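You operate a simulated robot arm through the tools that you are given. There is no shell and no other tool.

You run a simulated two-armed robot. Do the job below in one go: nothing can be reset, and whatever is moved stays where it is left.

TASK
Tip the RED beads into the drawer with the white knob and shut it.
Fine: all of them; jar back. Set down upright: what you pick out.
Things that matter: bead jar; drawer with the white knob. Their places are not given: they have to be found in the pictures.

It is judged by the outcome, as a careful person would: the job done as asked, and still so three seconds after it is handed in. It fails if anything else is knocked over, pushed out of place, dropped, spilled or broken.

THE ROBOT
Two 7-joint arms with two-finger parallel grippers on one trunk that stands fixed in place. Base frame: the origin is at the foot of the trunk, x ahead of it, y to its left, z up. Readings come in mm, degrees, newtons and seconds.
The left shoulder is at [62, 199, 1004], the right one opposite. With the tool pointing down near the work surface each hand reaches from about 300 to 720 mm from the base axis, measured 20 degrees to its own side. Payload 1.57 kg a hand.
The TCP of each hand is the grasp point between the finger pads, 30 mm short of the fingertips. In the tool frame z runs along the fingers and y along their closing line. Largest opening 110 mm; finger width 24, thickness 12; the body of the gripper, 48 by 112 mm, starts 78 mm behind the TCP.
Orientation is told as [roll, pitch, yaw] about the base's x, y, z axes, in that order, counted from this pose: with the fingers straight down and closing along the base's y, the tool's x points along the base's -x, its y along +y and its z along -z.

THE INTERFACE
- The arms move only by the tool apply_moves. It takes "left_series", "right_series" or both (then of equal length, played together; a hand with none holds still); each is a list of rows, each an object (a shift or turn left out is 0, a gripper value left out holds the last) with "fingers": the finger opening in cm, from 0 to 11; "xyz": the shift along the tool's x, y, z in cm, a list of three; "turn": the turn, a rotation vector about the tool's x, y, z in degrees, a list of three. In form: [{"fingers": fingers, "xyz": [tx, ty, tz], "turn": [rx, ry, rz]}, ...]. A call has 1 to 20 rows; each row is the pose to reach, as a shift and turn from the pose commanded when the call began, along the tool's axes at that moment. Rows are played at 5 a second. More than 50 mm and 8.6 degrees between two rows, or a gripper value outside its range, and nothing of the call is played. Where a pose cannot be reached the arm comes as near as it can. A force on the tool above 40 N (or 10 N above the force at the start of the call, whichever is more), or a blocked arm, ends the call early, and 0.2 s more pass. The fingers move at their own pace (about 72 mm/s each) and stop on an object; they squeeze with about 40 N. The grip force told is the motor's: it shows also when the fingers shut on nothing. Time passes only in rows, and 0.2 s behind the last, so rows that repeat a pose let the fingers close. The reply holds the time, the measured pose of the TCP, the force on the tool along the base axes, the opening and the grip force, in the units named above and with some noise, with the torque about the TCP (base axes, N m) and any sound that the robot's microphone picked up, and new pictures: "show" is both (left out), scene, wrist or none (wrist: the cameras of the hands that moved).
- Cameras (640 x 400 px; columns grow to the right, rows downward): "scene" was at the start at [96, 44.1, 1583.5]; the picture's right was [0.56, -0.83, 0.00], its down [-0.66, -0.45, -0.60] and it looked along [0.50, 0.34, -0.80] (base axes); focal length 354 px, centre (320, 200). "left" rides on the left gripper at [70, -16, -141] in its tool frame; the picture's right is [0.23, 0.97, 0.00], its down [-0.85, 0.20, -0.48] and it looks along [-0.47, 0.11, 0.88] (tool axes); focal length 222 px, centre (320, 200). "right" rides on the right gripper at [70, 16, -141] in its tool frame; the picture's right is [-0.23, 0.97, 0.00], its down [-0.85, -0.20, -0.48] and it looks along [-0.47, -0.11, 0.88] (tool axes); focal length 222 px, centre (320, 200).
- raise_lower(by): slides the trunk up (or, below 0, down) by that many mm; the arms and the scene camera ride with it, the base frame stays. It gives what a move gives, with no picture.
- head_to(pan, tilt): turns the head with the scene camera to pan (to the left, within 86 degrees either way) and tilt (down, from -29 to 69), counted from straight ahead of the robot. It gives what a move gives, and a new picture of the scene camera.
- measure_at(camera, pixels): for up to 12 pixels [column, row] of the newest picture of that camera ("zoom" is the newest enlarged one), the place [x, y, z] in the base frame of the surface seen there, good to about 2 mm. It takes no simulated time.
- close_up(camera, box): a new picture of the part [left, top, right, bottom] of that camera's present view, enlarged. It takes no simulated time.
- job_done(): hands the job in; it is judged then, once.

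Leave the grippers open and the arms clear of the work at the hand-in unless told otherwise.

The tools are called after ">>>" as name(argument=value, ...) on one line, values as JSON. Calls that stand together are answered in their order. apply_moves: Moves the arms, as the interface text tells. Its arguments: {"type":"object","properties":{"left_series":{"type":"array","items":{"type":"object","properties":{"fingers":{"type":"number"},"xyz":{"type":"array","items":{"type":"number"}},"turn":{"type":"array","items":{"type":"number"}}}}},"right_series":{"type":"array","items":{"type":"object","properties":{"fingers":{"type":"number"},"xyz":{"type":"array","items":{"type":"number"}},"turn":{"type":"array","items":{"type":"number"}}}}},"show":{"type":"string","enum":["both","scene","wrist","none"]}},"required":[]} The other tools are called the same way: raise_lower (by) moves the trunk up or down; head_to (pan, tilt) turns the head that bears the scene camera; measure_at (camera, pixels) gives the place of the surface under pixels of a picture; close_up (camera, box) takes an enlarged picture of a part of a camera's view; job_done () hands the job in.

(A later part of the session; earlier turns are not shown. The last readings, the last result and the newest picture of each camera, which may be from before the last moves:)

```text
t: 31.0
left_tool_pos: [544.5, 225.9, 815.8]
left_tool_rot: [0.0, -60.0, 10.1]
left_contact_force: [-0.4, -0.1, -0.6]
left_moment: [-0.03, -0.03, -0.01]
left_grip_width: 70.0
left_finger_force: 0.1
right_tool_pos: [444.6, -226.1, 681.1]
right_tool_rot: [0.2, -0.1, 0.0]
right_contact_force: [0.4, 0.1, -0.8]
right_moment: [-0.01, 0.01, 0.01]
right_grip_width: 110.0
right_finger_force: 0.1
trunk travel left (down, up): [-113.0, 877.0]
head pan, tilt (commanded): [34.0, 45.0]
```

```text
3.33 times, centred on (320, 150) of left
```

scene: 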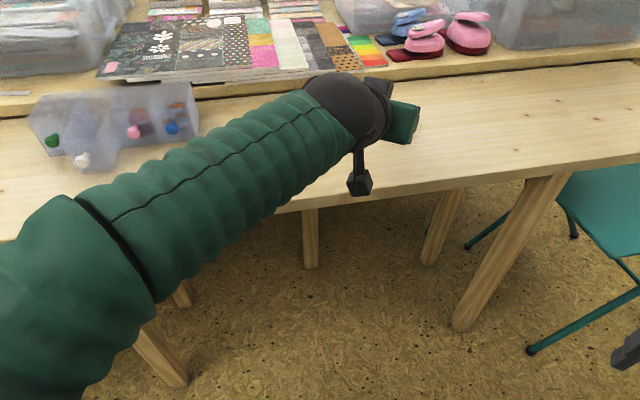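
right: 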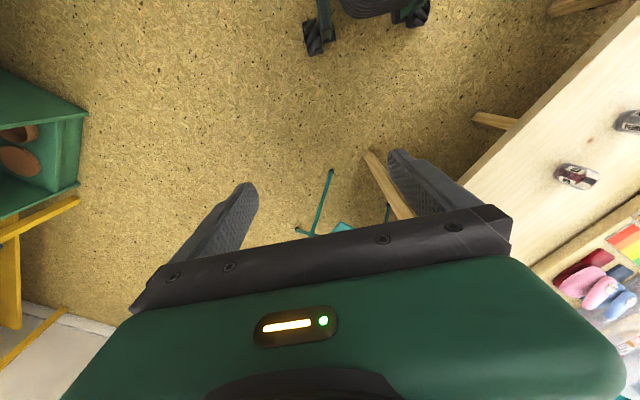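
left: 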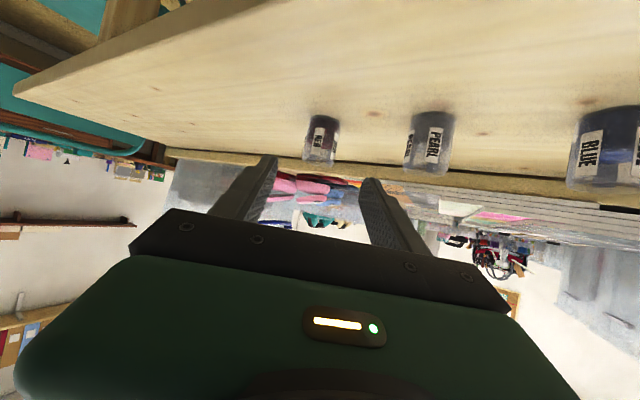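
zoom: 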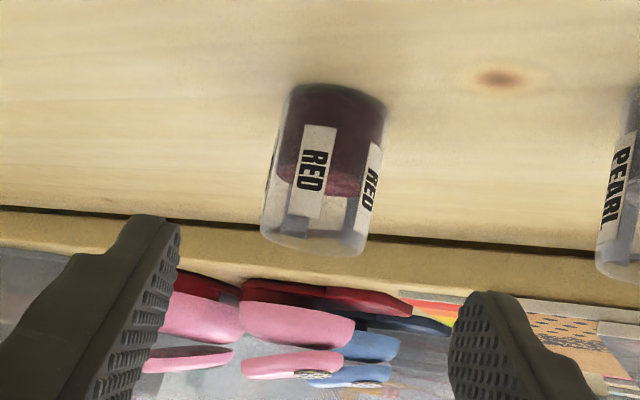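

The jar axis comes out at about (658,246.5), centred on my approach line. I'll advance 13 cm along the tool axis, slowing near the end.

>>> apply_moves(left_series=[{"fingers": 7, "xyz": [0.02, 0.01, 2.5]}, {"xyz": [0.04, 0.03, 5.0]}, {"xyz": [0.06, 0.04, 7.0]}, {"xyz": [0.08, 0.05, 9.0]}, {"xyz": [0.1, 0.06, 10.5]}, {"xyz": [0.11, 0.07, 11.8]}, {"xyz": [0.11, 0.07, 12.9]}, {"xyz": [0.11, 0.07, 12.9]}], show="both")

```text
t: 32.8
left_tool_pos: [655.0, 247.2, 750.8]
left_tool_rot: [0.2, -60.1, 10.1]
left_contact_force: [-0.4, 0.1, -0.6]
left_moment: [0.02, 0.02, 0.0]
left_grip_width: 69.9
left_finger_force: 0.1
right_tool_pos: [444.8, -227.4, 680.8]
right_tool_rot: [0.0, -0.1, 0.1]
right_contact_force: [-0.1, 0.3, -0.4]
right_moment: [0.02, 0.01, 0.04]
right_grip_width: 110.1
right_finger_force: 0.0
trunk travel left (down, up): [-113.0, 877.0]
head pan, tilt (commanded): [34.0, 45.0]
```

scene: 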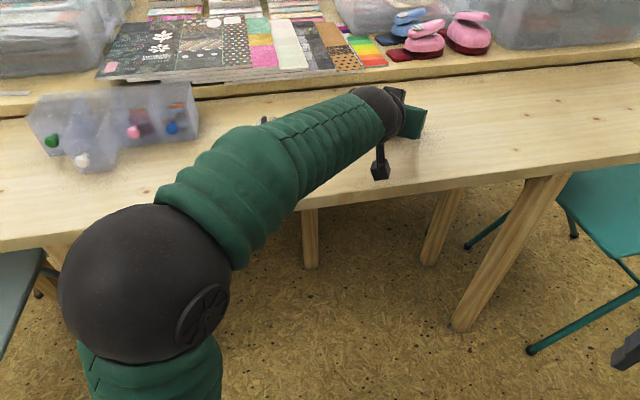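
left: 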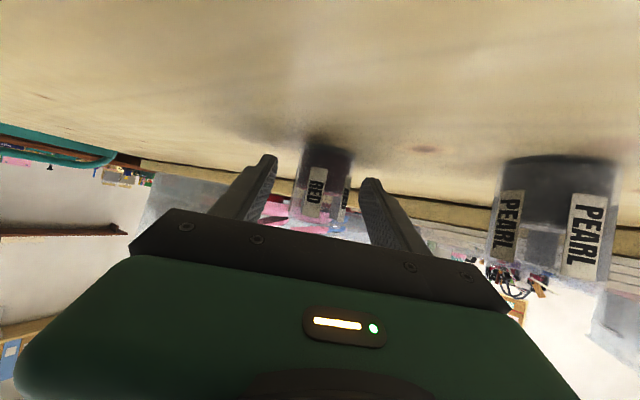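

The hand is at (655,247,751) with no contact, and the jar shows between the fingers at (322,185). I'll take a closer look before closing.

>>> close_up(camera="left", box=[220, 120, 420, 260])

>>> measure_at(camera="left", pixels=[[322, 180], [310, 180], [340, 180], [325, 145], [265, 160], [370, 183], [300, 215]])

```text
2.86 times, centred on (320, 190) of left
```

zoom: 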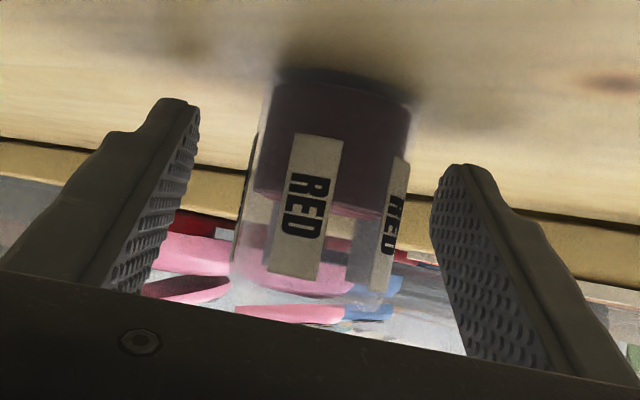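

```text
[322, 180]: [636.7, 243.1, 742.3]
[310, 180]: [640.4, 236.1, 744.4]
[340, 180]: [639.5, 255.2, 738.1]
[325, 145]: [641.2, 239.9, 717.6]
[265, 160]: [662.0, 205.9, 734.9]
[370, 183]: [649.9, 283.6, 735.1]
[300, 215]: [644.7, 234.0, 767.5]
```

The jar axis is within a millimetre or two of the grasp point. I'll close the fingers gently around it.

>>> apply_moves(left_series=[{"fingers": 5, "xyz": [0, 0, 0]}, {"fingers": 4.4, "xyz": [0, 0, 0]}, {"fingers": 3.5, "xyz": [0, 0, 0]}, {"fingers": 3.0, "xyz": [0, 0, 0]}, {"fingers": 3.0, "xyz": [0, 0, 0]}], show="wrist")

```text
t: 34.0
left_tool_pos: [654.2, 247.6, 750.5]
left_tool_rot: [0.1, -60.1, 10.1]
left_contact_force: [0.5, -0.3, -0.1]
left_moment: [-0.02, -0.01, -0.01]
left_grip_width: 38.1
left_finger_force: 40.0
right_tool_pos: [444.0, -227.2, 679.7]
right_tool_rot: [0.1, -0.1, 0.1]
right_contact_force: [0.2, -0.1, 0.1]
right_moment: [-0.01, 0.02, 0.03]
right_grip_width: 110.1
right_finger_force: 0.0
trunk travel left (down, up): [-113.0, 877.0]
head pan, tilt (commanded): [34.0, 45.0]
```

left: 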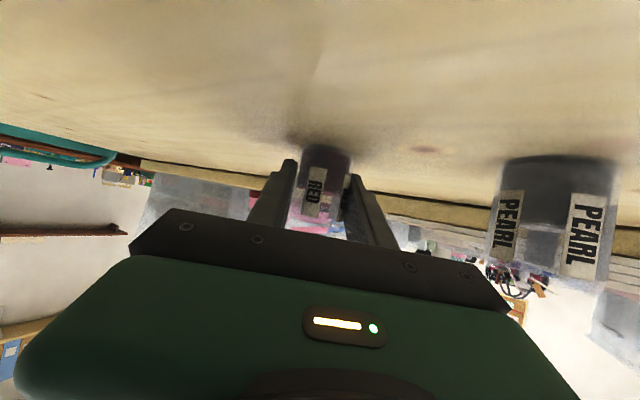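

The jar is gripped at 38 mm opening with 40 N. I'm noting the place to return it to: TCP (654.2,247.6,750.5), pitch -60, yaw 10. Next I'll lift it straight up 4 cm.

>>> apply_moves(left_series=[{"xyz": [-0.87, 0, -0.5]}, {"xyz": [-1.73, 0, -1.0]}, {"xyz": [-2.6, 0, -1.5]}, {"xyz": [-3.46, 0, -2.0]}, {"xyz": [-3.46, 0, -2.0]}], show="both")

>>> close_up(camera="scene", box=[10, 70, 220, 190])

```text
t: 35.2
left_tool_pos: [654.6, 248.4, 791.0]
left_tool_rot: [0.1, -60.0, 10.1]
left_contact_force: [-0.2, -0.2, -0.8]
left_moment: [-0.04, 0.02, 0.0]
left_grip_width: 37.9
left_finger_force: 40.0
right_tool_pos: [445.3, -226.3, 680.3]
right_tool_rot: [0.0, -0.1, 0.0]
right_contact_force: [0.6, 0.0, -0.3]
right_moment: [0.01, 0.01, 0.01]
right_grip_width: 110.1
right_finger_force: 0.1
trunk travel left (down, up): [-113.0, 877.0]
head pan, tilt (commanded): [34.0, 45.0]
```

scene: 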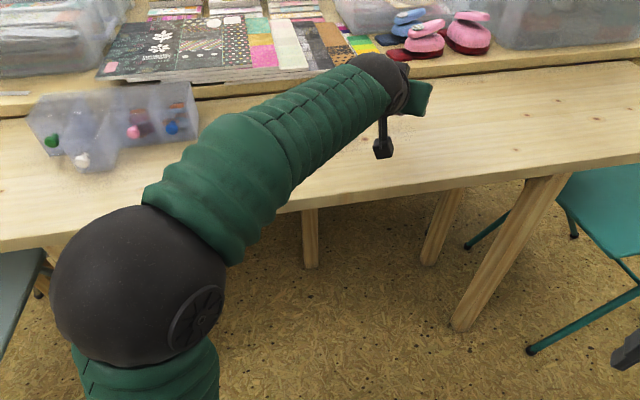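
left: 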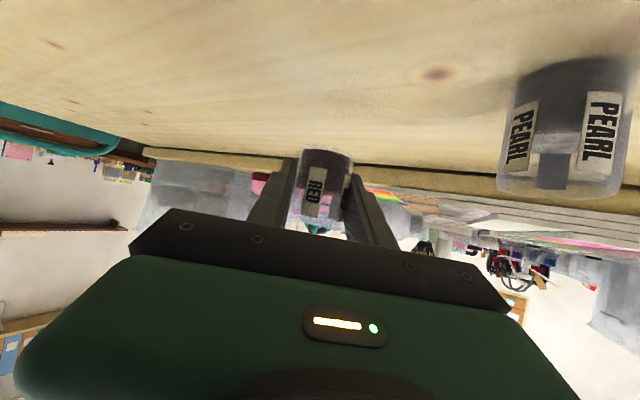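

```text
3.05 times, centred on (115, 130) of scene
```

zoom: 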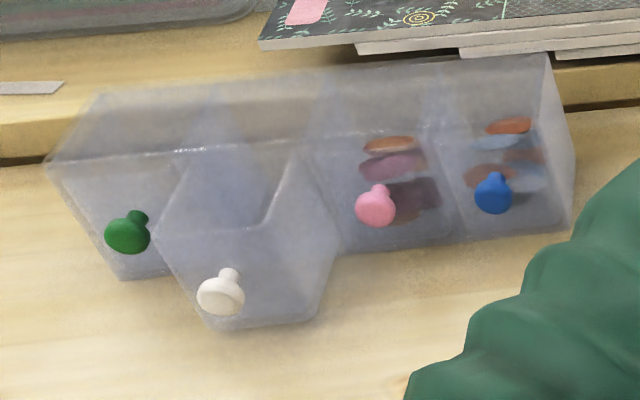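

The view of the open white drawer is clear now. I'll measure its rim corners and the cabinet's top edge in the zoom picture.

>>> measure_at(camera="zoom", pixels=[[160, 234], [334, 228], [245, 230], [210, 322], [300, 322], [270, 222], [300, 165], [185, 165], [170, 195], [320, 200], [215, 200], [240, 260]])

>>> measure_at(camera="zoom", pixels=[[180, 150], [240, 145], [300, 142], [50, 164], [440, 130], [545, 60], [220, 290], [375, 205], [200, 175], [250, 190], [235, 160], [260, 210]])

```text
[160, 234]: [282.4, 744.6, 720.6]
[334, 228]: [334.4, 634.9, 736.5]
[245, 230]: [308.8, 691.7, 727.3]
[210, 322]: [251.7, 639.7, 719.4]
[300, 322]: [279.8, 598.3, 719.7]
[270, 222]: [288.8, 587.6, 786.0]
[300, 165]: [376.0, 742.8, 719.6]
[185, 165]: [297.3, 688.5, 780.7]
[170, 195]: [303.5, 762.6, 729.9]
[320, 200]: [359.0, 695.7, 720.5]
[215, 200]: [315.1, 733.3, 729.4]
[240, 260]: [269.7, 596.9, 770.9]
```

```text
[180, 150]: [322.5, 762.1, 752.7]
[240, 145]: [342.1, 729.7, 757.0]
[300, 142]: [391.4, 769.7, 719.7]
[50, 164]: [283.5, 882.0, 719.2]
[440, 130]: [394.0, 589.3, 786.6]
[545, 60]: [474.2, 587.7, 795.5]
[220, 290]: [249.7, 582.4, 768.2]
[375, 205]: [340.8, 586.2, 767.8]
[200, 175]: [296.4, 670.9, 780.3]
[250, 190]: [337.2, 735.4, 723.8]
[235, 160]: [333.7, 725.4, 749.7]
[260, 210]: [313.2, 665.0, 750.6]
```

The jar lifted cleanly. The open drawer's rim is at z≈786, its inside is centred near (289,630), and the cabinet's top is at about 795. I'll carry the jar upright, back and up to z≈850, then across to (400,420) while turning the heading to 30 degrees.

>>> apply_moves(left_series=[{"xyz": [0.27, 0.89, -2.82], "turn": [-1.39, 0, -0.8]}, {"xyz": [0.53, 1.78, -5.64], "turn": [-2.77, 0, -1.6]}, {"xyz": [0.8, 2.68, -8.47], "turn": [-4.16, 0, -2.4]}, {"xyz": [1.06, 3.57, -11.29], "turn": [-5.54, 0, -3.2]}, {"xyz": [1.33, 4.46, -14.11], "turn": [-6.93, 0, -4]}, {"xyz": [2.1, 7.27, -15.44], "turn": [-8.66, 0, -5]}, {"xyz": [2.87, 10.08, -16.77], "turn": [-10.39, 0, -6]}, {"xyz": [3.64, 12.89, -18.1], "turn": [-12.12, 0, -7]}, {"xyz": [4.4, 15.7, -19.42], "turn": [-13.86, 0, -8]}, {"xyz": [5.17, 18.51, -20.75], "turn": [-15.59, 0, -9]}, {"xyz": [5.94, 21.32, -22.08], "turn": [-17.32, 0, -10]}, {"xyz": [5.94, 21.32, -22.08], "turn": [-17.32, 0, -10]}], show="both")

```text
t: 37.8
left_tool_pos: [456.7, 430.5, 838.0]
left_tool_rot: [0.2, -59.9, 29.0]
left_contact_force: [0.3, -0.5, -0.6]
left_moment: [0.03, 0.03, -0.03]
left_grip_width: 37.8
left_finger_force: 39.7
left hand out of reach, approached as far as the arm can: row 6, 7, 8, 9, 10, 11, 12
right_tool_pos: [444.3, -226.0, 679.9]
right_tool_rot: [0.1, -0.1, 0.2]
right_contact_force: [0.1, 0.0, 0.4]
right_moment: [-0.01, 0.0, 0.03]
right_grip_width: 110.0
right_finger_force: 0.0
trunk travel left (down, up): [-113.0, 877.0]
head pan, tilt (commanded): [34.0, 45.0]
```

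scene: 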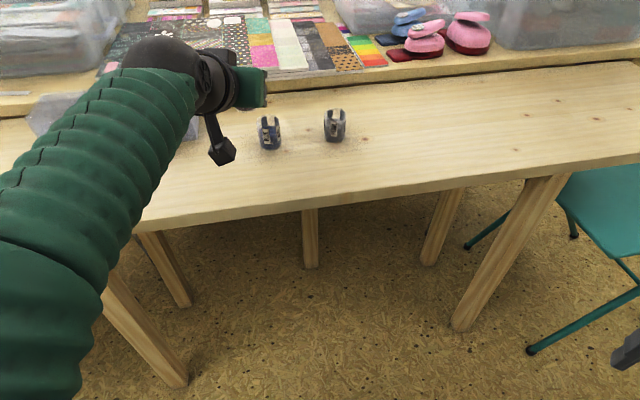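
left: 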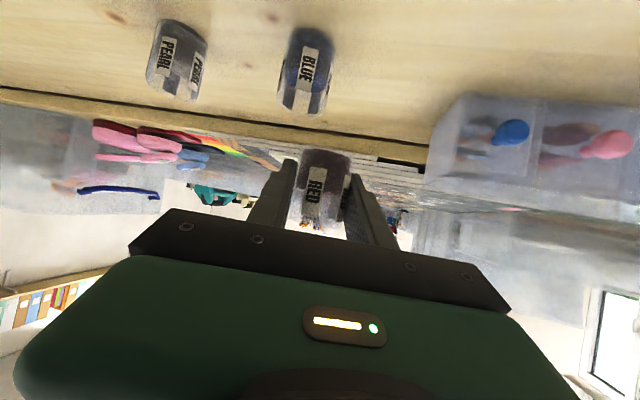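

The arm stopped short at (457,430,838), out of reach, because the upper arm is near vertical with the trunk this low. The jar is still upright and held. I'll raise the trunk 100 mm to regain reach and read the pose.

>>> raise_lower(by=100)

>>> apply_moves(left_series=[{"xyz": [0, 0, 0]}, {"xyz": [0, 0, 0]}], show="both")

```text
t: 39.1
left_tool_pos: [453.8, 438.3, 933.7]
left_tool_rot: [-0.1, -59.3, 30.0]
left_contact_force: [0.2, -0.5, -0.7]
left_moment: [-0.02, 0.0, -0.01]
left_grip_width: 38.0
left_finger_force: 39.6
right_tool_pos: [445.2, -227.0, 782.4]
right_tool_rot: [0.0, 0.0, 0.1]
right_contact_force: [0.0, 0.3, -0.1]
right_moment: [-0.02, -0.01, 0.01]
right_grip_width: 109.8
right_finger_force: 0.1
trunk travel left (down, up): [-213.0, 777.0]
head pan, tilt (commanded): [34.0, 45.0]
```

```text
t: 39.7
left_tool_pos: [454.0, 437.2, 934.0]
left_tool_rot: [-0.1, -59.3, 29.8]
left_contact_force: [0.3, -0.3, -0.9]
left_moment: [-0.03, -0.03, 0.01]
left_grip_width: 37.9
left_finger_force: 39.4
right_tool_pos: [444.1, -227.1, 782.0]
right_tool_rot: [0.0, -0.1, 0.0]
right_contact_force: [0.9, 0.1, -0.3]
right_moment: [0.0, 0.01, 0.0]
right_grip_width: 110.1
right_finger_force: 0.1
trunk travel left (down, up): [-213.0, 777.0]
head pan, tilt (commanded): [34.0, 45.0]
```

scene: 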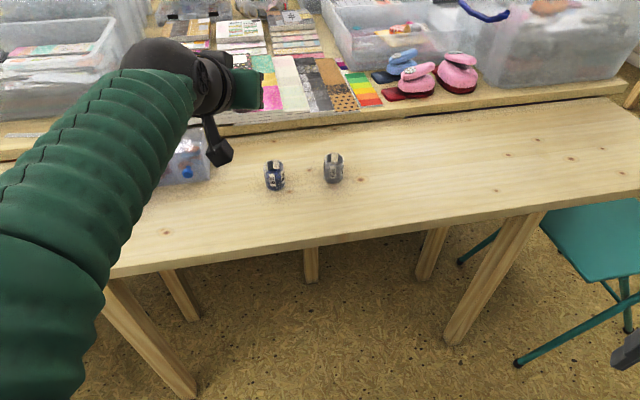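
left: 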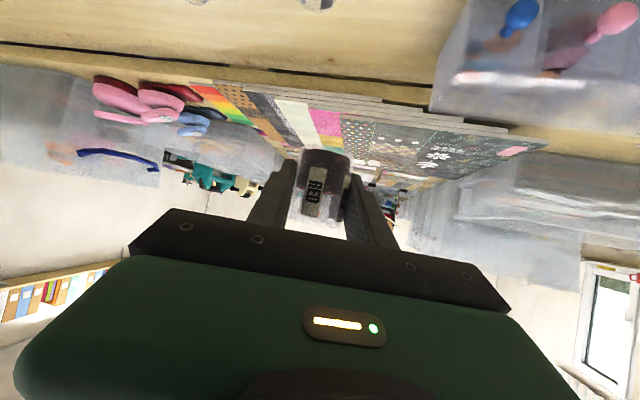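

The jar is upright at (454,437,934). I'll lower the hand 7 cm relative to the trunk, which also shows me where the commanded pose really is.

>>> apply_moves(left_series=[{"xyz": [1.2, 0, 0.7]}, {"xyz": [2.4, 0, 1.4]}, {"xyz": [3.6, 0, 2.1]}, {"xyz": [4.8, 0, 2.8]}, {"xyz": [6.06, 0, 3.5]}, {"xyz": [6.06, 0, 3.5]}, {"xyz": [6.06, 0, 3.5]}], show="both")

```text
t: 41.3
left_tool_pos: [453.6, 439.6, 863.2]
left_tool_rot: [-0.1, -59.1, 30.2]
left_contact_force: [0.3, 0.0, -0.3]
left_moment: [0.02, -0.01, 0.0]
left_grip_width: 37.9
left_finger_force: 40.2
right_tool_pos: [444.8, -226.7, 782.2]
right_tool_rot: [0.0, -0.2, 0.1]
right_contact_force: [0.0, 0.0, 0.1]
right_moment: [-0.03, -0.01, 0.05]
right_grip_width: 109.8
right_finger_force: 0.1
trunk travel left (down, up): [-213.0, 777.0]
head pan, tilt (commanded): [34.0, 45.0]
```

scene: 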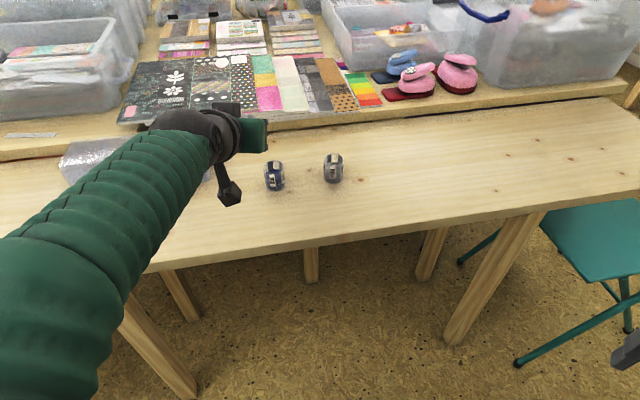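
left: 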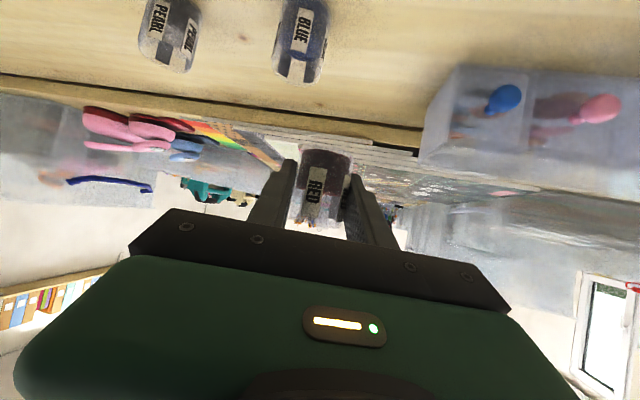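

The base of each call is the measured pose, which is good to know. For pouring I want the hand level, pointing roughly along +y (heading about 100 degrees) with the jar over the drawer. That suits the arm and lets the beads run inward along the drawer. I'll check how near the big left bin is to that spot first.

>>> measure_at(camera="scene", pixels=[[20, 100], [60, 100], [110, 80], [110, 30], [60, 60], [30, 135], [90, 110], [150, 90], [100, 20], [130, 110]])

>>> measure_at(camera="left", pixels=[[440, 200], [440, 250], [500, 230], [560, 230], [620, 200], [600, 180], [440, 110], [500, 100]])

```text
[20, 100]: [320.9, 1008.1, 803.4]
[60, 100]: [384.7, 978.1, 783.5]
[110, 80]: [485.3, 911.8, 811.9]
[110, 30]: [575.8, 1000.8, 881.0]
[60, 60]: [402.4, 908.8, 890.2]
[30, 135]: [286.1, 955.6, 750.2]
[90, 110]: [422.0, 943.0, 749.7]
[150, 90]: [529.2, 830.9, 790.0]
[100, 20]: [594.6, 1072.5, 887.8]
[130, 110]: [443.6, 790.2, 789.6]
```

```text
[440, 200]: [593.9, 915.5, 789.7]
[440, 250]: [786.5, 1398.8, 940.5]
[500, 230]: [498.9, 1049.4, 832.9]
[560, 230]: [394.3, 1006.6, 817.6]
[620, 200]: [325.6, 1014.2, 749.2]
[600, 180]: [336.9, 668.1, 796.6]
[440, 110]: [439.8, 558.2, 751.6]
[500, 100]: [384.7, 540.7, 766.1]
```

The bin is far behind the drawer, so there is room. Now I'll swing the jar, upright, to above the drawer at (289,630,950) with the heading turning to 100 degrees.

>>> apply_moves(left_series=[{"xyz": [-0.09, 1.77, -0.44], "turn": [-4.29, 0, -2.57]}, {"xyz": [-0.17, 3.53, -0.88], "turn": [-8.58, 0, -5.14]}, {"xyz": [-0.26, 5.3, -1.32], "turn": [-12.87, 0, -7.7]}, {"xyz": [-0.35, 7.07, -1.76], "turn": [-17.16, 0, -10.27]}, {"xyz": [-0.44, 8.84, -2.19], "turn": [-21.45, 0, -12.84]}, {"xyz": [-0.52, 10.6, -2.63], "turn": [-25.74, 0, -15.4]}, {"xyz": [-0.61, 12.37, -3.07], "turn": [-30.03, 0, -17.97]}, {"xyz": [-1.2, 14.14, -3.82], "turn": [-34.32, 0, -20.54]}, {"xyz": [-1.89, 15.91, -4.62], "turn": [-38.61, 0, -23.1]}, {"xyz": [-2.58, 17.67, -5.42], "turn": [-42.9, 0, -25.67]}, {"xyz": [-3.27, 19.44, -6.22], "turn": [-47.19, 0, -28.24]}, {"xyz": [-3.87, 21.21, -6.96], "turn": [-51.48, 0, -30.81]}, {"xyz": [-4.47, 22.97, -7.71], "turn": [-55.77, 0, -33.38]}, {"xyz": [-5.07, 24.74, -8.46], "turn": [-60.06, 0, -35.95]}, {"xyz": [-5.07, 24.74, -8.46], "turn": [-60.06, 0, -35.95]}], show="both")

```text
t: 44.5
left_tool_pos: [286.2, 630.7, 954.7]
left_tool_rot: [-1.7, -59.4, 101.7]
left_contact_force: [0.4, -0.2, 0.3]
left_moment: [-0.03, 0.0, 0.02]
left_grip_width: 38.1
left_finger_force: 39.9
left hand out of reach, approached as far as the arm can: row 1, 2, 3
right_tool_pos: [444.7, -224.8, 780.2]
right_tool_rot: [0.1, -0.1, 0.2]
right_contact_force: [0.5, -0.1, 0.6]
right_moment: [0.0, -0.04, 0.0]
right_grip_width: 110.2
right_finger_force: 0.0
trunk travel left (down, up): [-213.0, 777.0]
head pan, tilt (commanded): [34.0, 45.0]
```

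scene: 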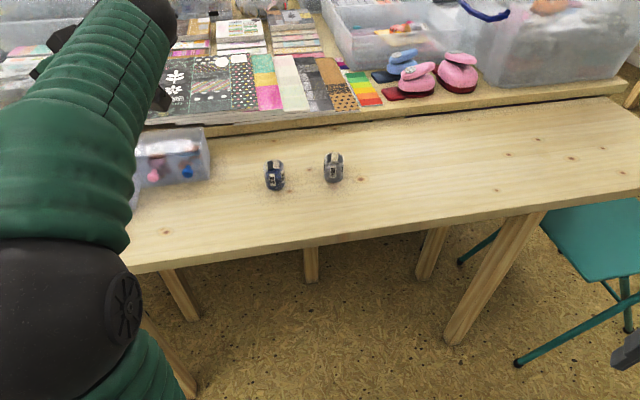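
left: 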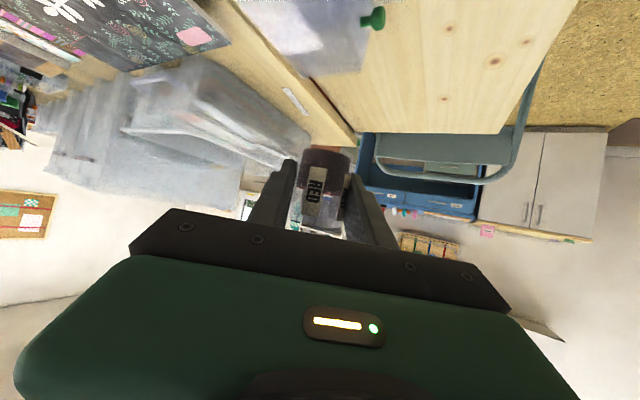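

The jar is upright above the drawer at (286,631,955). I'll level the hand now, pitching 30 degrees in place. That tips the jar only 30 degrees, below its spilling point.

>>> apply_moves(left_series=[{"xyz": [0, 0, 0], "turn": [-0.3, -5.1, 0]}, {"xyz": [0, 0, 0], "turn": [-0.6, -10.2, 0]}, {"xyz": [0, 0, 0], "turn": [-0.9, -15.3, 0]}, {"xyz": [0, 0, 0], "turn": [-1.2, -20.4, 0]}, {"xyz": [0, 0, 0], "turn": [-1.5, -25.5, 0]}, {"xyz": [0, 0, 0], "turn": [-1.7, -30.4, 0]}, {"xyz": [0, 0, 0], "turn": [-1.7, -30.4, 0]}], show="both")

```text
t: 46.1
left_tool_pos: [286.1, 628.8, 955.0]
left_tool_rot: [-72.2, -89.5, 173.9]
left_contact_force: [0.3, 0.3, -0.7]
left_moment: [0.02, 0.01, -0.01]
left_grip_width: 38.0
left_finger_force: 39.5
right_tool_pos: [444.1, -226.5, 780.2]
right_tool_rot: [0.1, -0.1, 0.1]
right_contact_force: [-1.2, -0.3, 0.1]
right_moment: [0.01, -0.02, 0.01]
right_grip_width: 110.3
right_finger_force: 0.2
trunk travel left (down, up): [-213.0, 777.0]
head pan, tilt (commanded): [34.0, 45.0]
```

scene: 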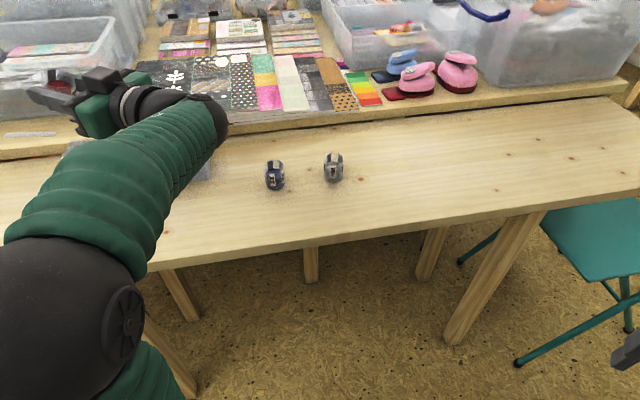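
left: 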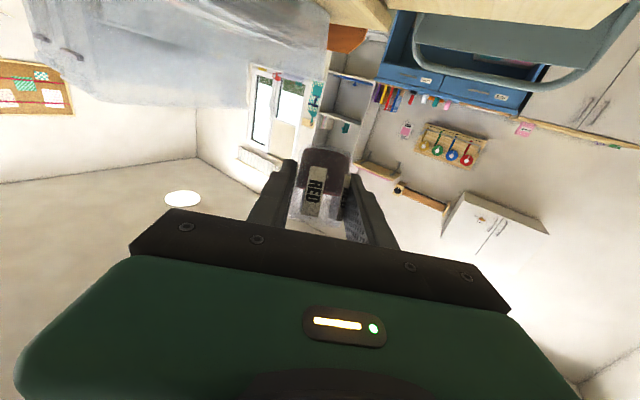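

The hand is level with heading about 102 degrees and the jar is held. I'll turn the head left to watch the drawer, and lower the trunk 115 mm so the jar comes to about z 840.

>>> raise_lower(by=-115)

>>> head_to(pan=62, tilt=35)

```text
t: 47.6
left_tool_pos: [285.9, 629.6, 839.7]
left_tool_rot: [-64.7, -89.5, 166.5]
left_contact_force: [0.9, 0.9, -0.3]
left_moment: [0.0, 0.01, -0.01]
left_grip_width: 37.7
left_finger_force: 40.0
right_tool_pos: [443.5, -225.7, 665.5]
right_tool_rot: [0.0, 0.0, 0.1]
right_contact_force: [-0.1, -0.6, -0.6]
right_moment: [-0.01, -0.03, -0.01]
right_grip_width: 110.0
right_finger_force: 0.0
trunk travel left (down, up): [-98.0, 892.0]
head pan, tilt (commanded): [34.0, 45.0]
```

```text
t: 48.5
left_tool_pos: [284.3, 627.1, 840.2]
left_tool_rot: [-63.5, -89.6, 165.2]
left_contact_force: [0.5, 0.4, -0.9]
left_moment: [0.0, 0.02, 0.0]
left_grip_width: 37.8
left_finger_force: 40.1
right_tool_pos: [443.1, -226.2, 665.5]
right_tool_rot: [0.0, -0.1, 0.1]
right_contact_force: [1.3, -0.1, -0.9]
right_moment: [-0.01, 0.02, -0.01]
right_grip_width: 110.0
right_finger_force: 0.0
trunk travel left (down, up): [-98.0, 892.0]
head pan, tilt (commanded): [62.0, 35.0]
```

scene: 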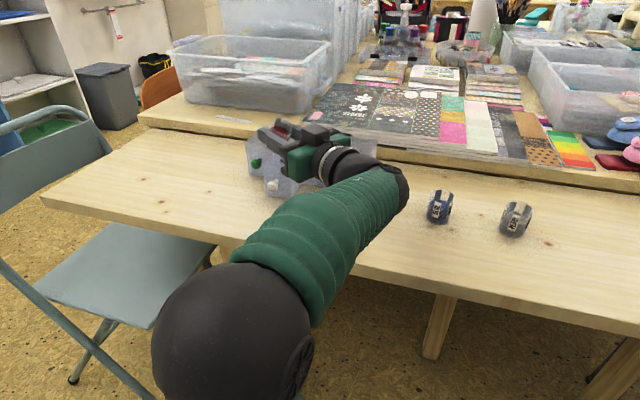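

A good view now: the hand, the jar and the open drawer sit around scene (285,150). I'll enlarge it to check the jar's place over the drawer.

>>> close_up(camera="scene", box=[230, 110, 350, 210])

>>> measure_at(camera="zoom", pixels=[[240, 50], [200, 300], [130, 215], [120, 290], [90, 120], [290, 60], [200, 250], [260, 290], [160, 200], [180, 320]])

```text
4.00 times, centred on (290, 160) of scene
```

zoom: 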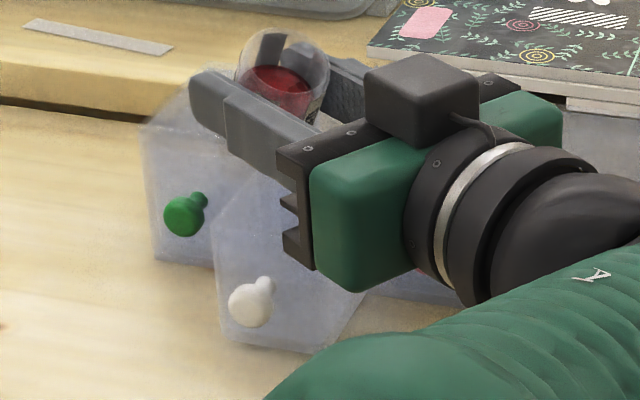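

```text
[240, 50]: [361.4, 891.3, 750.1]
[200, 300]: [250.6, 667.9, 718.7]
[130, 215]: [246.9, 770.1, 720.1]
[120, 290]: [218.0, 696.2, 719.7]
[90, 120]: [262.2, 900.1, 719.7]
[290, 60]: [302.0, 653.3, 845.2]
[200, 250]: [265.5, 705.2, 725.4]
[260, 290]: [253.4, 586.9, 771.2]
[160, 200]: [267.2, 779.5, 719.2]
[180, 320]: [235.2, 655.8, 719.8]
```

Before rolling, I want to know exactly where that black box on top of the hand sits, and where the camera block is, so neither touches a knob during the roll.

>>> measure_at(camera="zoom", pixels=[[380, 75], [440, 75], [470, 100], [420, 120], [400, 90], [370, 200], [520, 110], [250, 140], [210, 90], [480, 260], [550, 230], [340, 70]])

>>> close_up(camera="scene", box=[250, 100, 420, 220])

```text
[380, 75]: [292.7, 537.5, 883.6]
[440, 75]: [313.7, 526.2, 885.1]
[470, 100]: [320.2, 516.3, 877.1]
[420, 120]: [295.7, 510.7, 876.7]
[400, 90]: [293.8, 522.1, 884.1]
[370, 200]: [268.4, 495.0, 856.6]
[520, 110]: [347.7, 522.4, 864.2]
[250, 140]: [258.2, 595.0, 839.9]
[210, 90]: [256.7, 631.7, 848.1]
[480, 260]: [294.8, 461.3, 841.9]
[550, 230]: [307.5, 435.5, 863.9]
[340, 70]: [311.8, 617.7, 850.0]
```

```text
3.33 times, centred on (335, 160) of scene
```

zoom: 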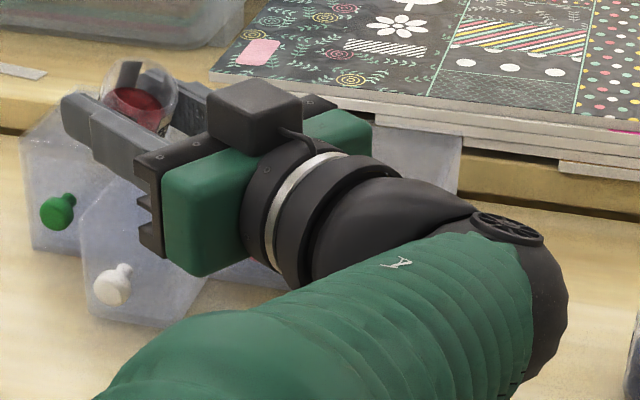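

The top box stays within 45 mm of the tool axis, so the roll clears the knobs. I'll start the roll clockwise, so the mouth turns toward +x, while shifting so the pouring lip stays over the drawer. First I'll go to 42 degrees, before any flow, and check that the arm follows.

>>> apply_moves(left_series=[{"xyz": [0, 0.44, 0.72], "turn": [0, 0, 7.5]}, {"xyz": [0, 0.88, 1.44], "turn": [0, 0, 15]}, {"xyz": [0, 1.31, 2.15], "turn": [0, 0, 22.5]}, {"xyz": [0, 1.75, 2.87], "turn": [0, 0, 30]}, {"xyz": [0.05, 1.87, 2.73], "turn": [0, 0, 36]}, {"xyz": [0.15, 1.98, 2.59], "turn": [0, 0, 42]}, {"xyz": [0.15, 1.98, 2.59], "turn": [0, 0, 42]}], show="both")

>>> close_up(camera="scene", box=[230, 100, 370, 210])

```text
t: 50.1
left_tool_pos: [261.5, 650.2, 838.6]
left_tool_rot: [89.8, -48.4, 12.0]
left_contact_force: [-0.3, -0.5, 0.1]
left_moment: [-0.03, -0.01, -0.01]
left_grip_width: 37.7
left_finger_force: 40.0
right_tool_pos: [444.5, -226.6, 666.0]
right_tool_rot: [0.0, -0.1, 0.1]
right_contact_force: [0.8, 0.2, -0.1]
right_moment: [0.0, -0.01, -0.02]
right_grip_width: 110.0
right_finger_force: 0.0
trunk travel left (down, up): [-98.0, 892.0]
head pan, tilt (commanded): [62.0, 35.0]
```

scene: 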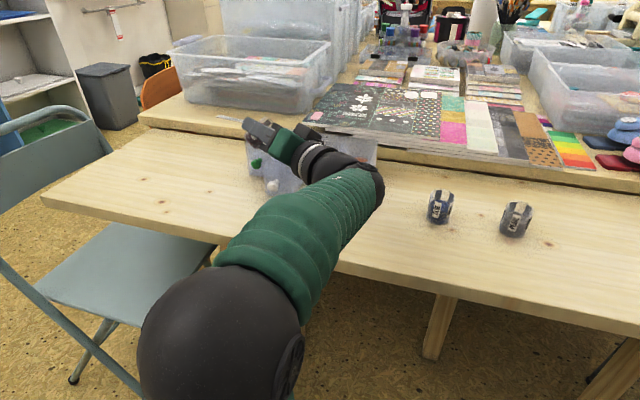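
left: 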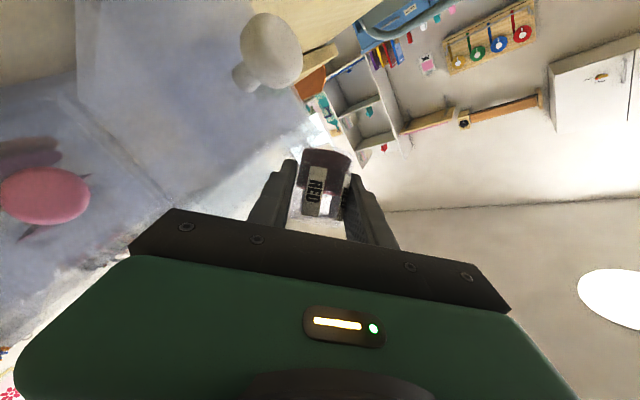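

```text
3.64 times, centred on (300, 155) of scene
```

zoom: 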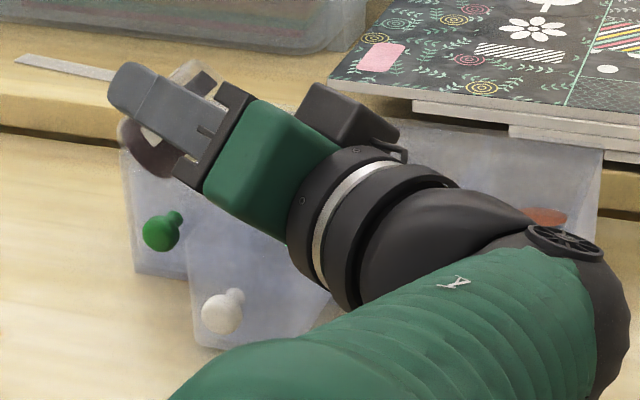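

The roll follows well: TCP is at (261,650,839), rolled 42 degrees, and no beads have come out. I'll continue slowly to 74 degrees with the lip held over the drawer's middle, then look for the first beads.

>>> apply_moves(left_series=[{"xyz": [0.085, 0.005, -0.09], "turn": [0, 0, 4]}, {"xyz": [0.132, -0.032, -0.17], "turn": [0, 0, 8]}, {"xyz": [0.173, -0.062, -0.25], "turn": [0, 0, 12]}, {"xyz": [0.21, -0.095, -0.33], "turn": [0, 0, 16]}, {"xyz": [0.241, -0.15, -0.4], "turn": [0, 0, 20]}, {"xyz": [0.245, -0.221, -0.47], "turn": [0, 0, 24]}, {"xyz": [0.249, -0.291, -0.54], "turn": [0, 0, 28]}, {"xyz": [0.26, -0.368, -0.6], "turn": [0, 0, 32]}, {"xyz": [0.26, -0.368, -0.6], "turn": [0, 0, 32]}], show="both")

>>> close_up(camera="scene", box=[230, 100, 370, 210])

>>> close_up(camera="left", box=[220, 100, 420, 260])

```text
t: 52.1
left_tool_pos: [263.3, 643.6, 833.4]
left_tool_rot: [89.8, -16.3, 11.8]
left_contact_force: [0.0, 0.6, -0.9]
left_moment: [0.06, 0.02, 0.03]
left_grip_width: 37.7
left_finger_force: 39.4
right_tool_pos: [444.0, -226.6, 666.3]
right_tool_rot: [-0.1, -0.1, 0.2]
right_contact_force: [-0.5, 0.1, 0.2]
right_moment: [-0.01, 0.0, 0.02]
right_grip_width: 110.0
right_finger_force: 0.0
trunk travel left (down, up): [-98.0, 892.0]
head pan, tilt (commanded): [62.0, 35.0]
```

scene: 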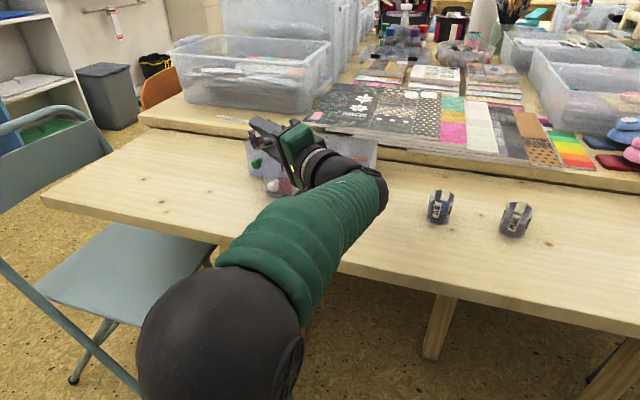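
left: 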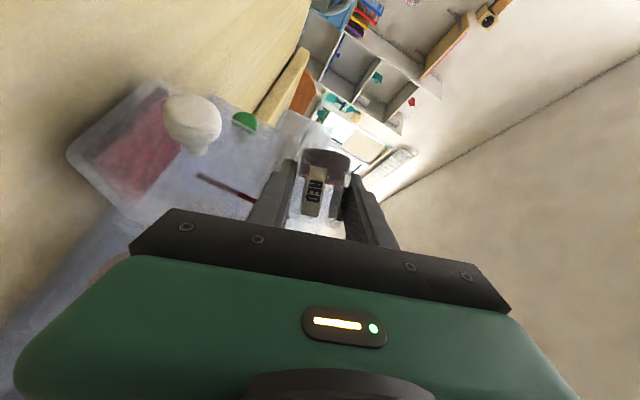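

```text
3.64 times, centred on (300, 155) of scene
```

zoom: 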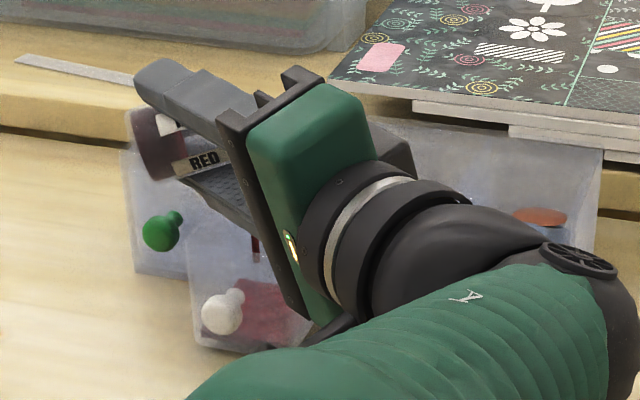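

```text
2.50 times, centred on (320, 180) of left
```

zoom: 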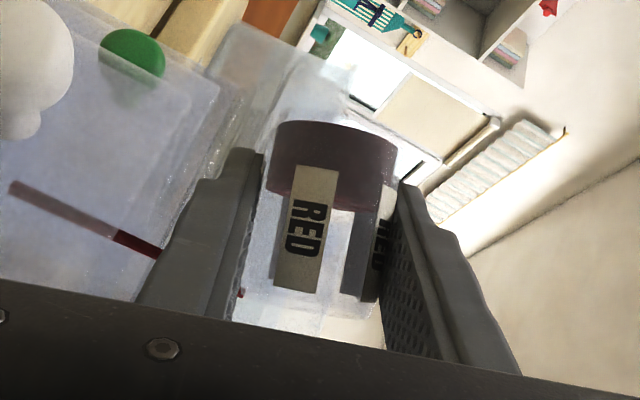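

Beads are running in a thin stream into the drawer: I see red building up behind its front and nothing outside. I'll check where the stream falls before rolling further.

>>> measure_at(camera="zoom", pixels=[[15, 187], [60, 210], [100, 228], [140, 245], [155, 252], [240, 293]])

>>> measure_at(camera="left", pixels=[[130, 150], [150, 120], [110, 180], [80, 150], [150, 90], [90, 200], [200, 120], [240, 190]])

```text
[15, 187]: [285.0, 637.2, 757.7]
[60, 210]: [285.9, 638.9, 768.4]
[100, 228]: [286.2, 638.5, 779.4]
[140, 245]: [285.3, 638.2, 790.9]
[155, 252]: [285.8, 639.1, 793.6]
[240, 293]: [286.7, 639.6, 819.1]
```

```text
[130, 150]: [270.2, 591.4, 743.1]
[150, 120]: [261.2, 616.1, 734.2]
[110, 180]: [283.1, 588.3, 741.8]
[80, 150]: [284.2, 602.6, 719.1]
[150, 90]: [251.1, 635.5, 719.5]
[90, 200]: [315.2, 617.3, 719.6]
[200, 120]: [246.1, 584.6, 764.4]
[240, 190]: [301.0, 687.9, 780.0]
```

The stream falls straight down at (285.5,638.5), which is well inside the drawer. I'll keep rolling to 110 degrees, holding the lip there.

>>> apply_moves(left_series=[{"xyz": [-0.074, -0.032, -0.07], "turn": [0, 0, 4]}, {"xyz": [-0.151, -0.054, -0.13], "turn": [0, 0, 8]}, {"xyz": [-0.238, -0.079, -0.19], "turn": [0, 0, 12]}, {"xyz": [-0.324, -0.103, -0.25], "turn": [0, 0, 16]}, {"xyz": [-0.439, -0.136, -0.31], "turn": [0, 0, 20]}, {"xyz": [-0.545, -0.167, -0.37], "turn": [0, 0, 24]}, {"xyz": [-0.66, -0.2, -0.43], "turn": [0, 0, 28]}, {"xyz": [-0.78, -0.255, -0.5], "turn": [0, 0, 32]}, {"xyz": [-0.893, -0.37, -0.59], "turn": [0, 0, 36]}, {"xyz": [-0.893, -0.37, -0.59], "turn": [0, 0, 36]}, {"xyz": [-0.893, -0.37, -0.59], "turn": [0, 0, 36]}], show="both")

>>> close_up(camera="scene", box=[230, 100, 370, 210])

>>> close_up(camera="left", box=[220, 100, 420, 260])

```text
t: 54.5
left_tool_pos: [273.2, 641.0, 832.6]
left_tool_rot: [89.7, 19.6, 11.7]
left_contact_force: [0.6, -0.6, -0.7]
left_moment: [0.0, 0.01, -0.01]
left_grip_width: 37.9
left_finger_force: 40.3
right_tool_pos: [443.1, -227.3, 665.8]
right_tool_rot: [0.0, -0.1, 0.2]
right_contact_force: [-0.6, -0.1, 0.0]
right_moment: [0.0, -0.02, 0.01]
right_grip_width: 110.2
right_finger_force: 0.0
trunk travel left (down, up): [-98.0, 892.0]
head pan, tilt (commanded): [62.0, 35.0]
```

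scene: 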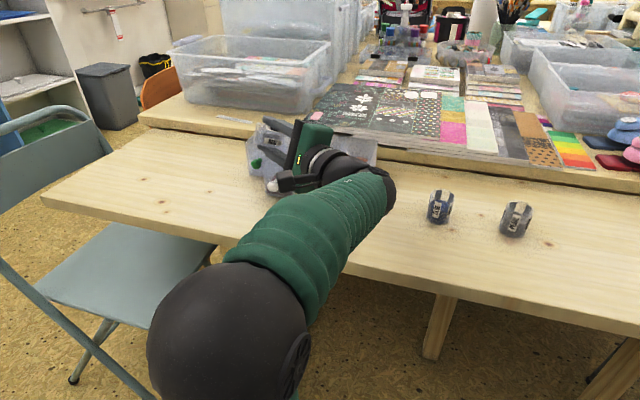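
left: 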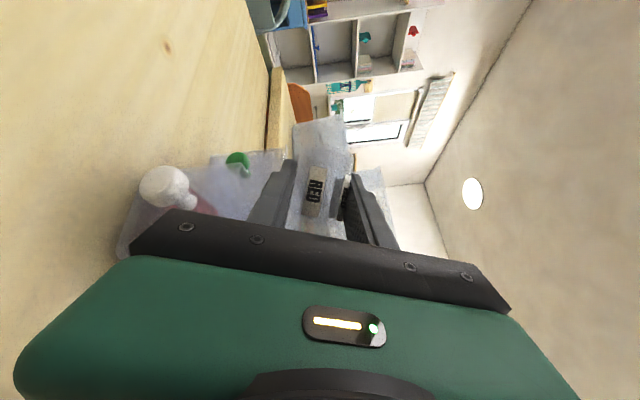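

```text
3.64 times, centred on (300, 155) of scene
```

zoom: 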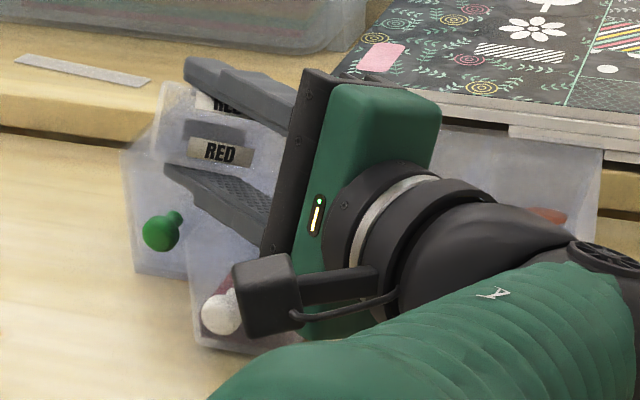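

```text
2.50 times, centred on (320, 180) of left
```

zoom: 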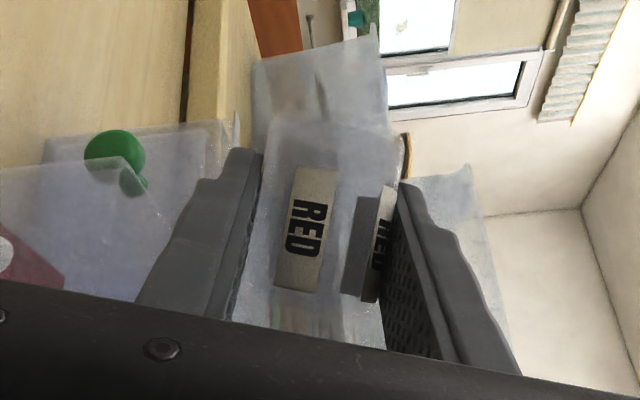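

The jar looks empty now, at a tilt of about 107 degrees. To be sure none cling inside, I'll roll on to 150 degrees, hold briefly and look again.

>>> apply_moves(left_series=[{"xyz": [-0.213, -0.029, -0.12], "turn": [0, 0, 5]}, {"xyz": [-0.416, -0.061, -0.23], "turn": [0, 0, 10]}, {"xyz": [-0.61, -0.097, -0.35], "turn": [0, 0, 15]}, {"xyz": [-0.814, -0.13, -0.48], "turn": [0, 0, 20]}, {"xyz": [-1.008, -0.166, -0.6], "turn": [0, 0, 25]}, {"xyz": [-1.164, -0.215, -0.75], "turn": [0, 0, 30]}, {"xyz": [-1.295, -0.167, -0.9], "turn": [0, 0, 35]}, {"xyz": [-1.42, -0.123, -1.05], "turn": [0, 0, 40]}, {"xyz": [-1.42, -0.123, -1.05], "turn": [0, 0, 40]}, {"xyz": [-1.42, -0.123, -1.05], "turn": [0, 0, 40]}, {"xyz": [-1.42, -0.123, -1.05], "turn": [0, 0, 40]}, {"xyz": [-1.42, -0.123, -1.05], "turn": [0, 0, 40]}], show="both")

>>> close_up(camera="scene", box=[230, 100, 370, 210])

>>> close_up(camera="left", box=[220, 100, 420, 260])

```text
t: 57.1
left_tool_pos: [287.8, 634.1, 825.0]
left_tool_rot: [89.5, 59.6, 11.4]
left_contact_force: [-0.5, 0.9, -0.3]
left_moment: [0.01, 0.01, -0.04]
left_grip_width: 38.0
left_finger_force: 39.7
right_tool_pos: [443.8, -226.3, 666.1]
right_tool_rot: [0.0, -0.2, 0.1]
right_contact_force: [0.2, 0.3, -0.5]
right_moment: [0.0, 0.02, -0.01]
right_grip_width: 110.0
right_finger_force: 0.0
trunk travel left (down, up): [-98.0, 892.0]
head pan, tilt (commanded): [62.0, 35.0]
```

scene: 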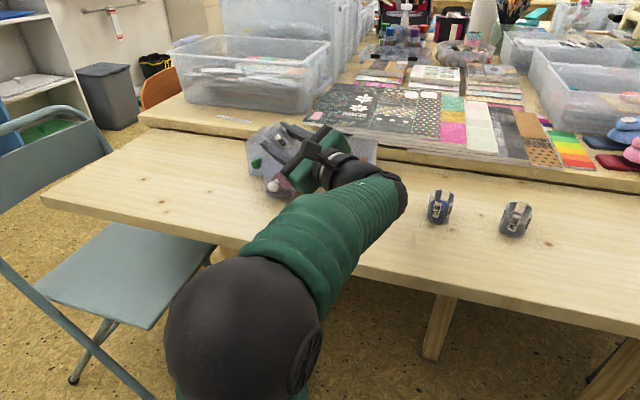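
left: 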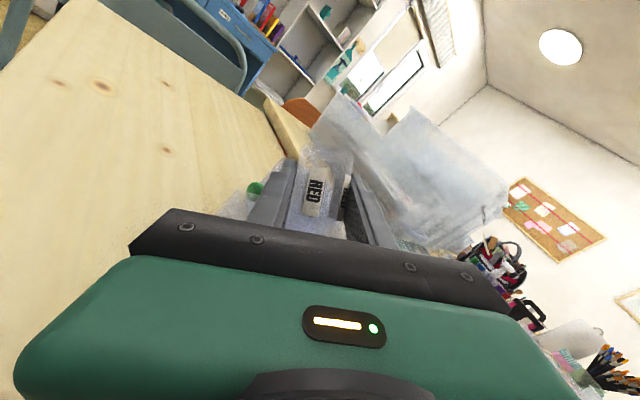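

```text
3.64 times, centred on (300, 155) of scene
```

zoom: 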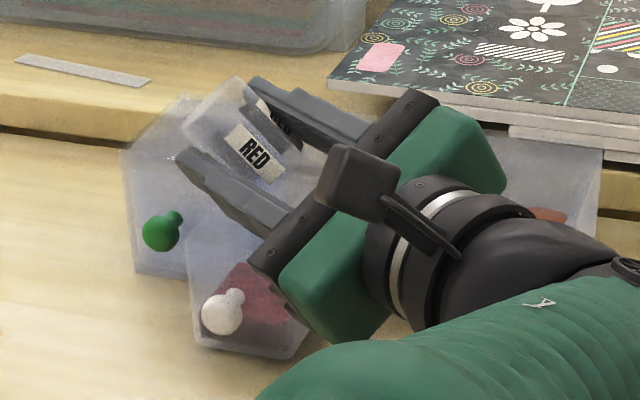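

```text
2.50 times, centred on (320, 180) of left
```

zoom: 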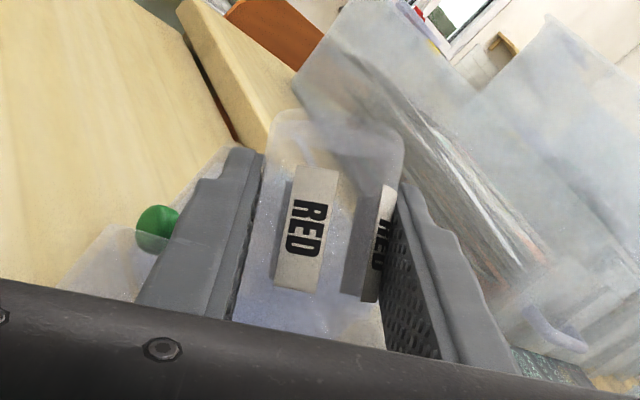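

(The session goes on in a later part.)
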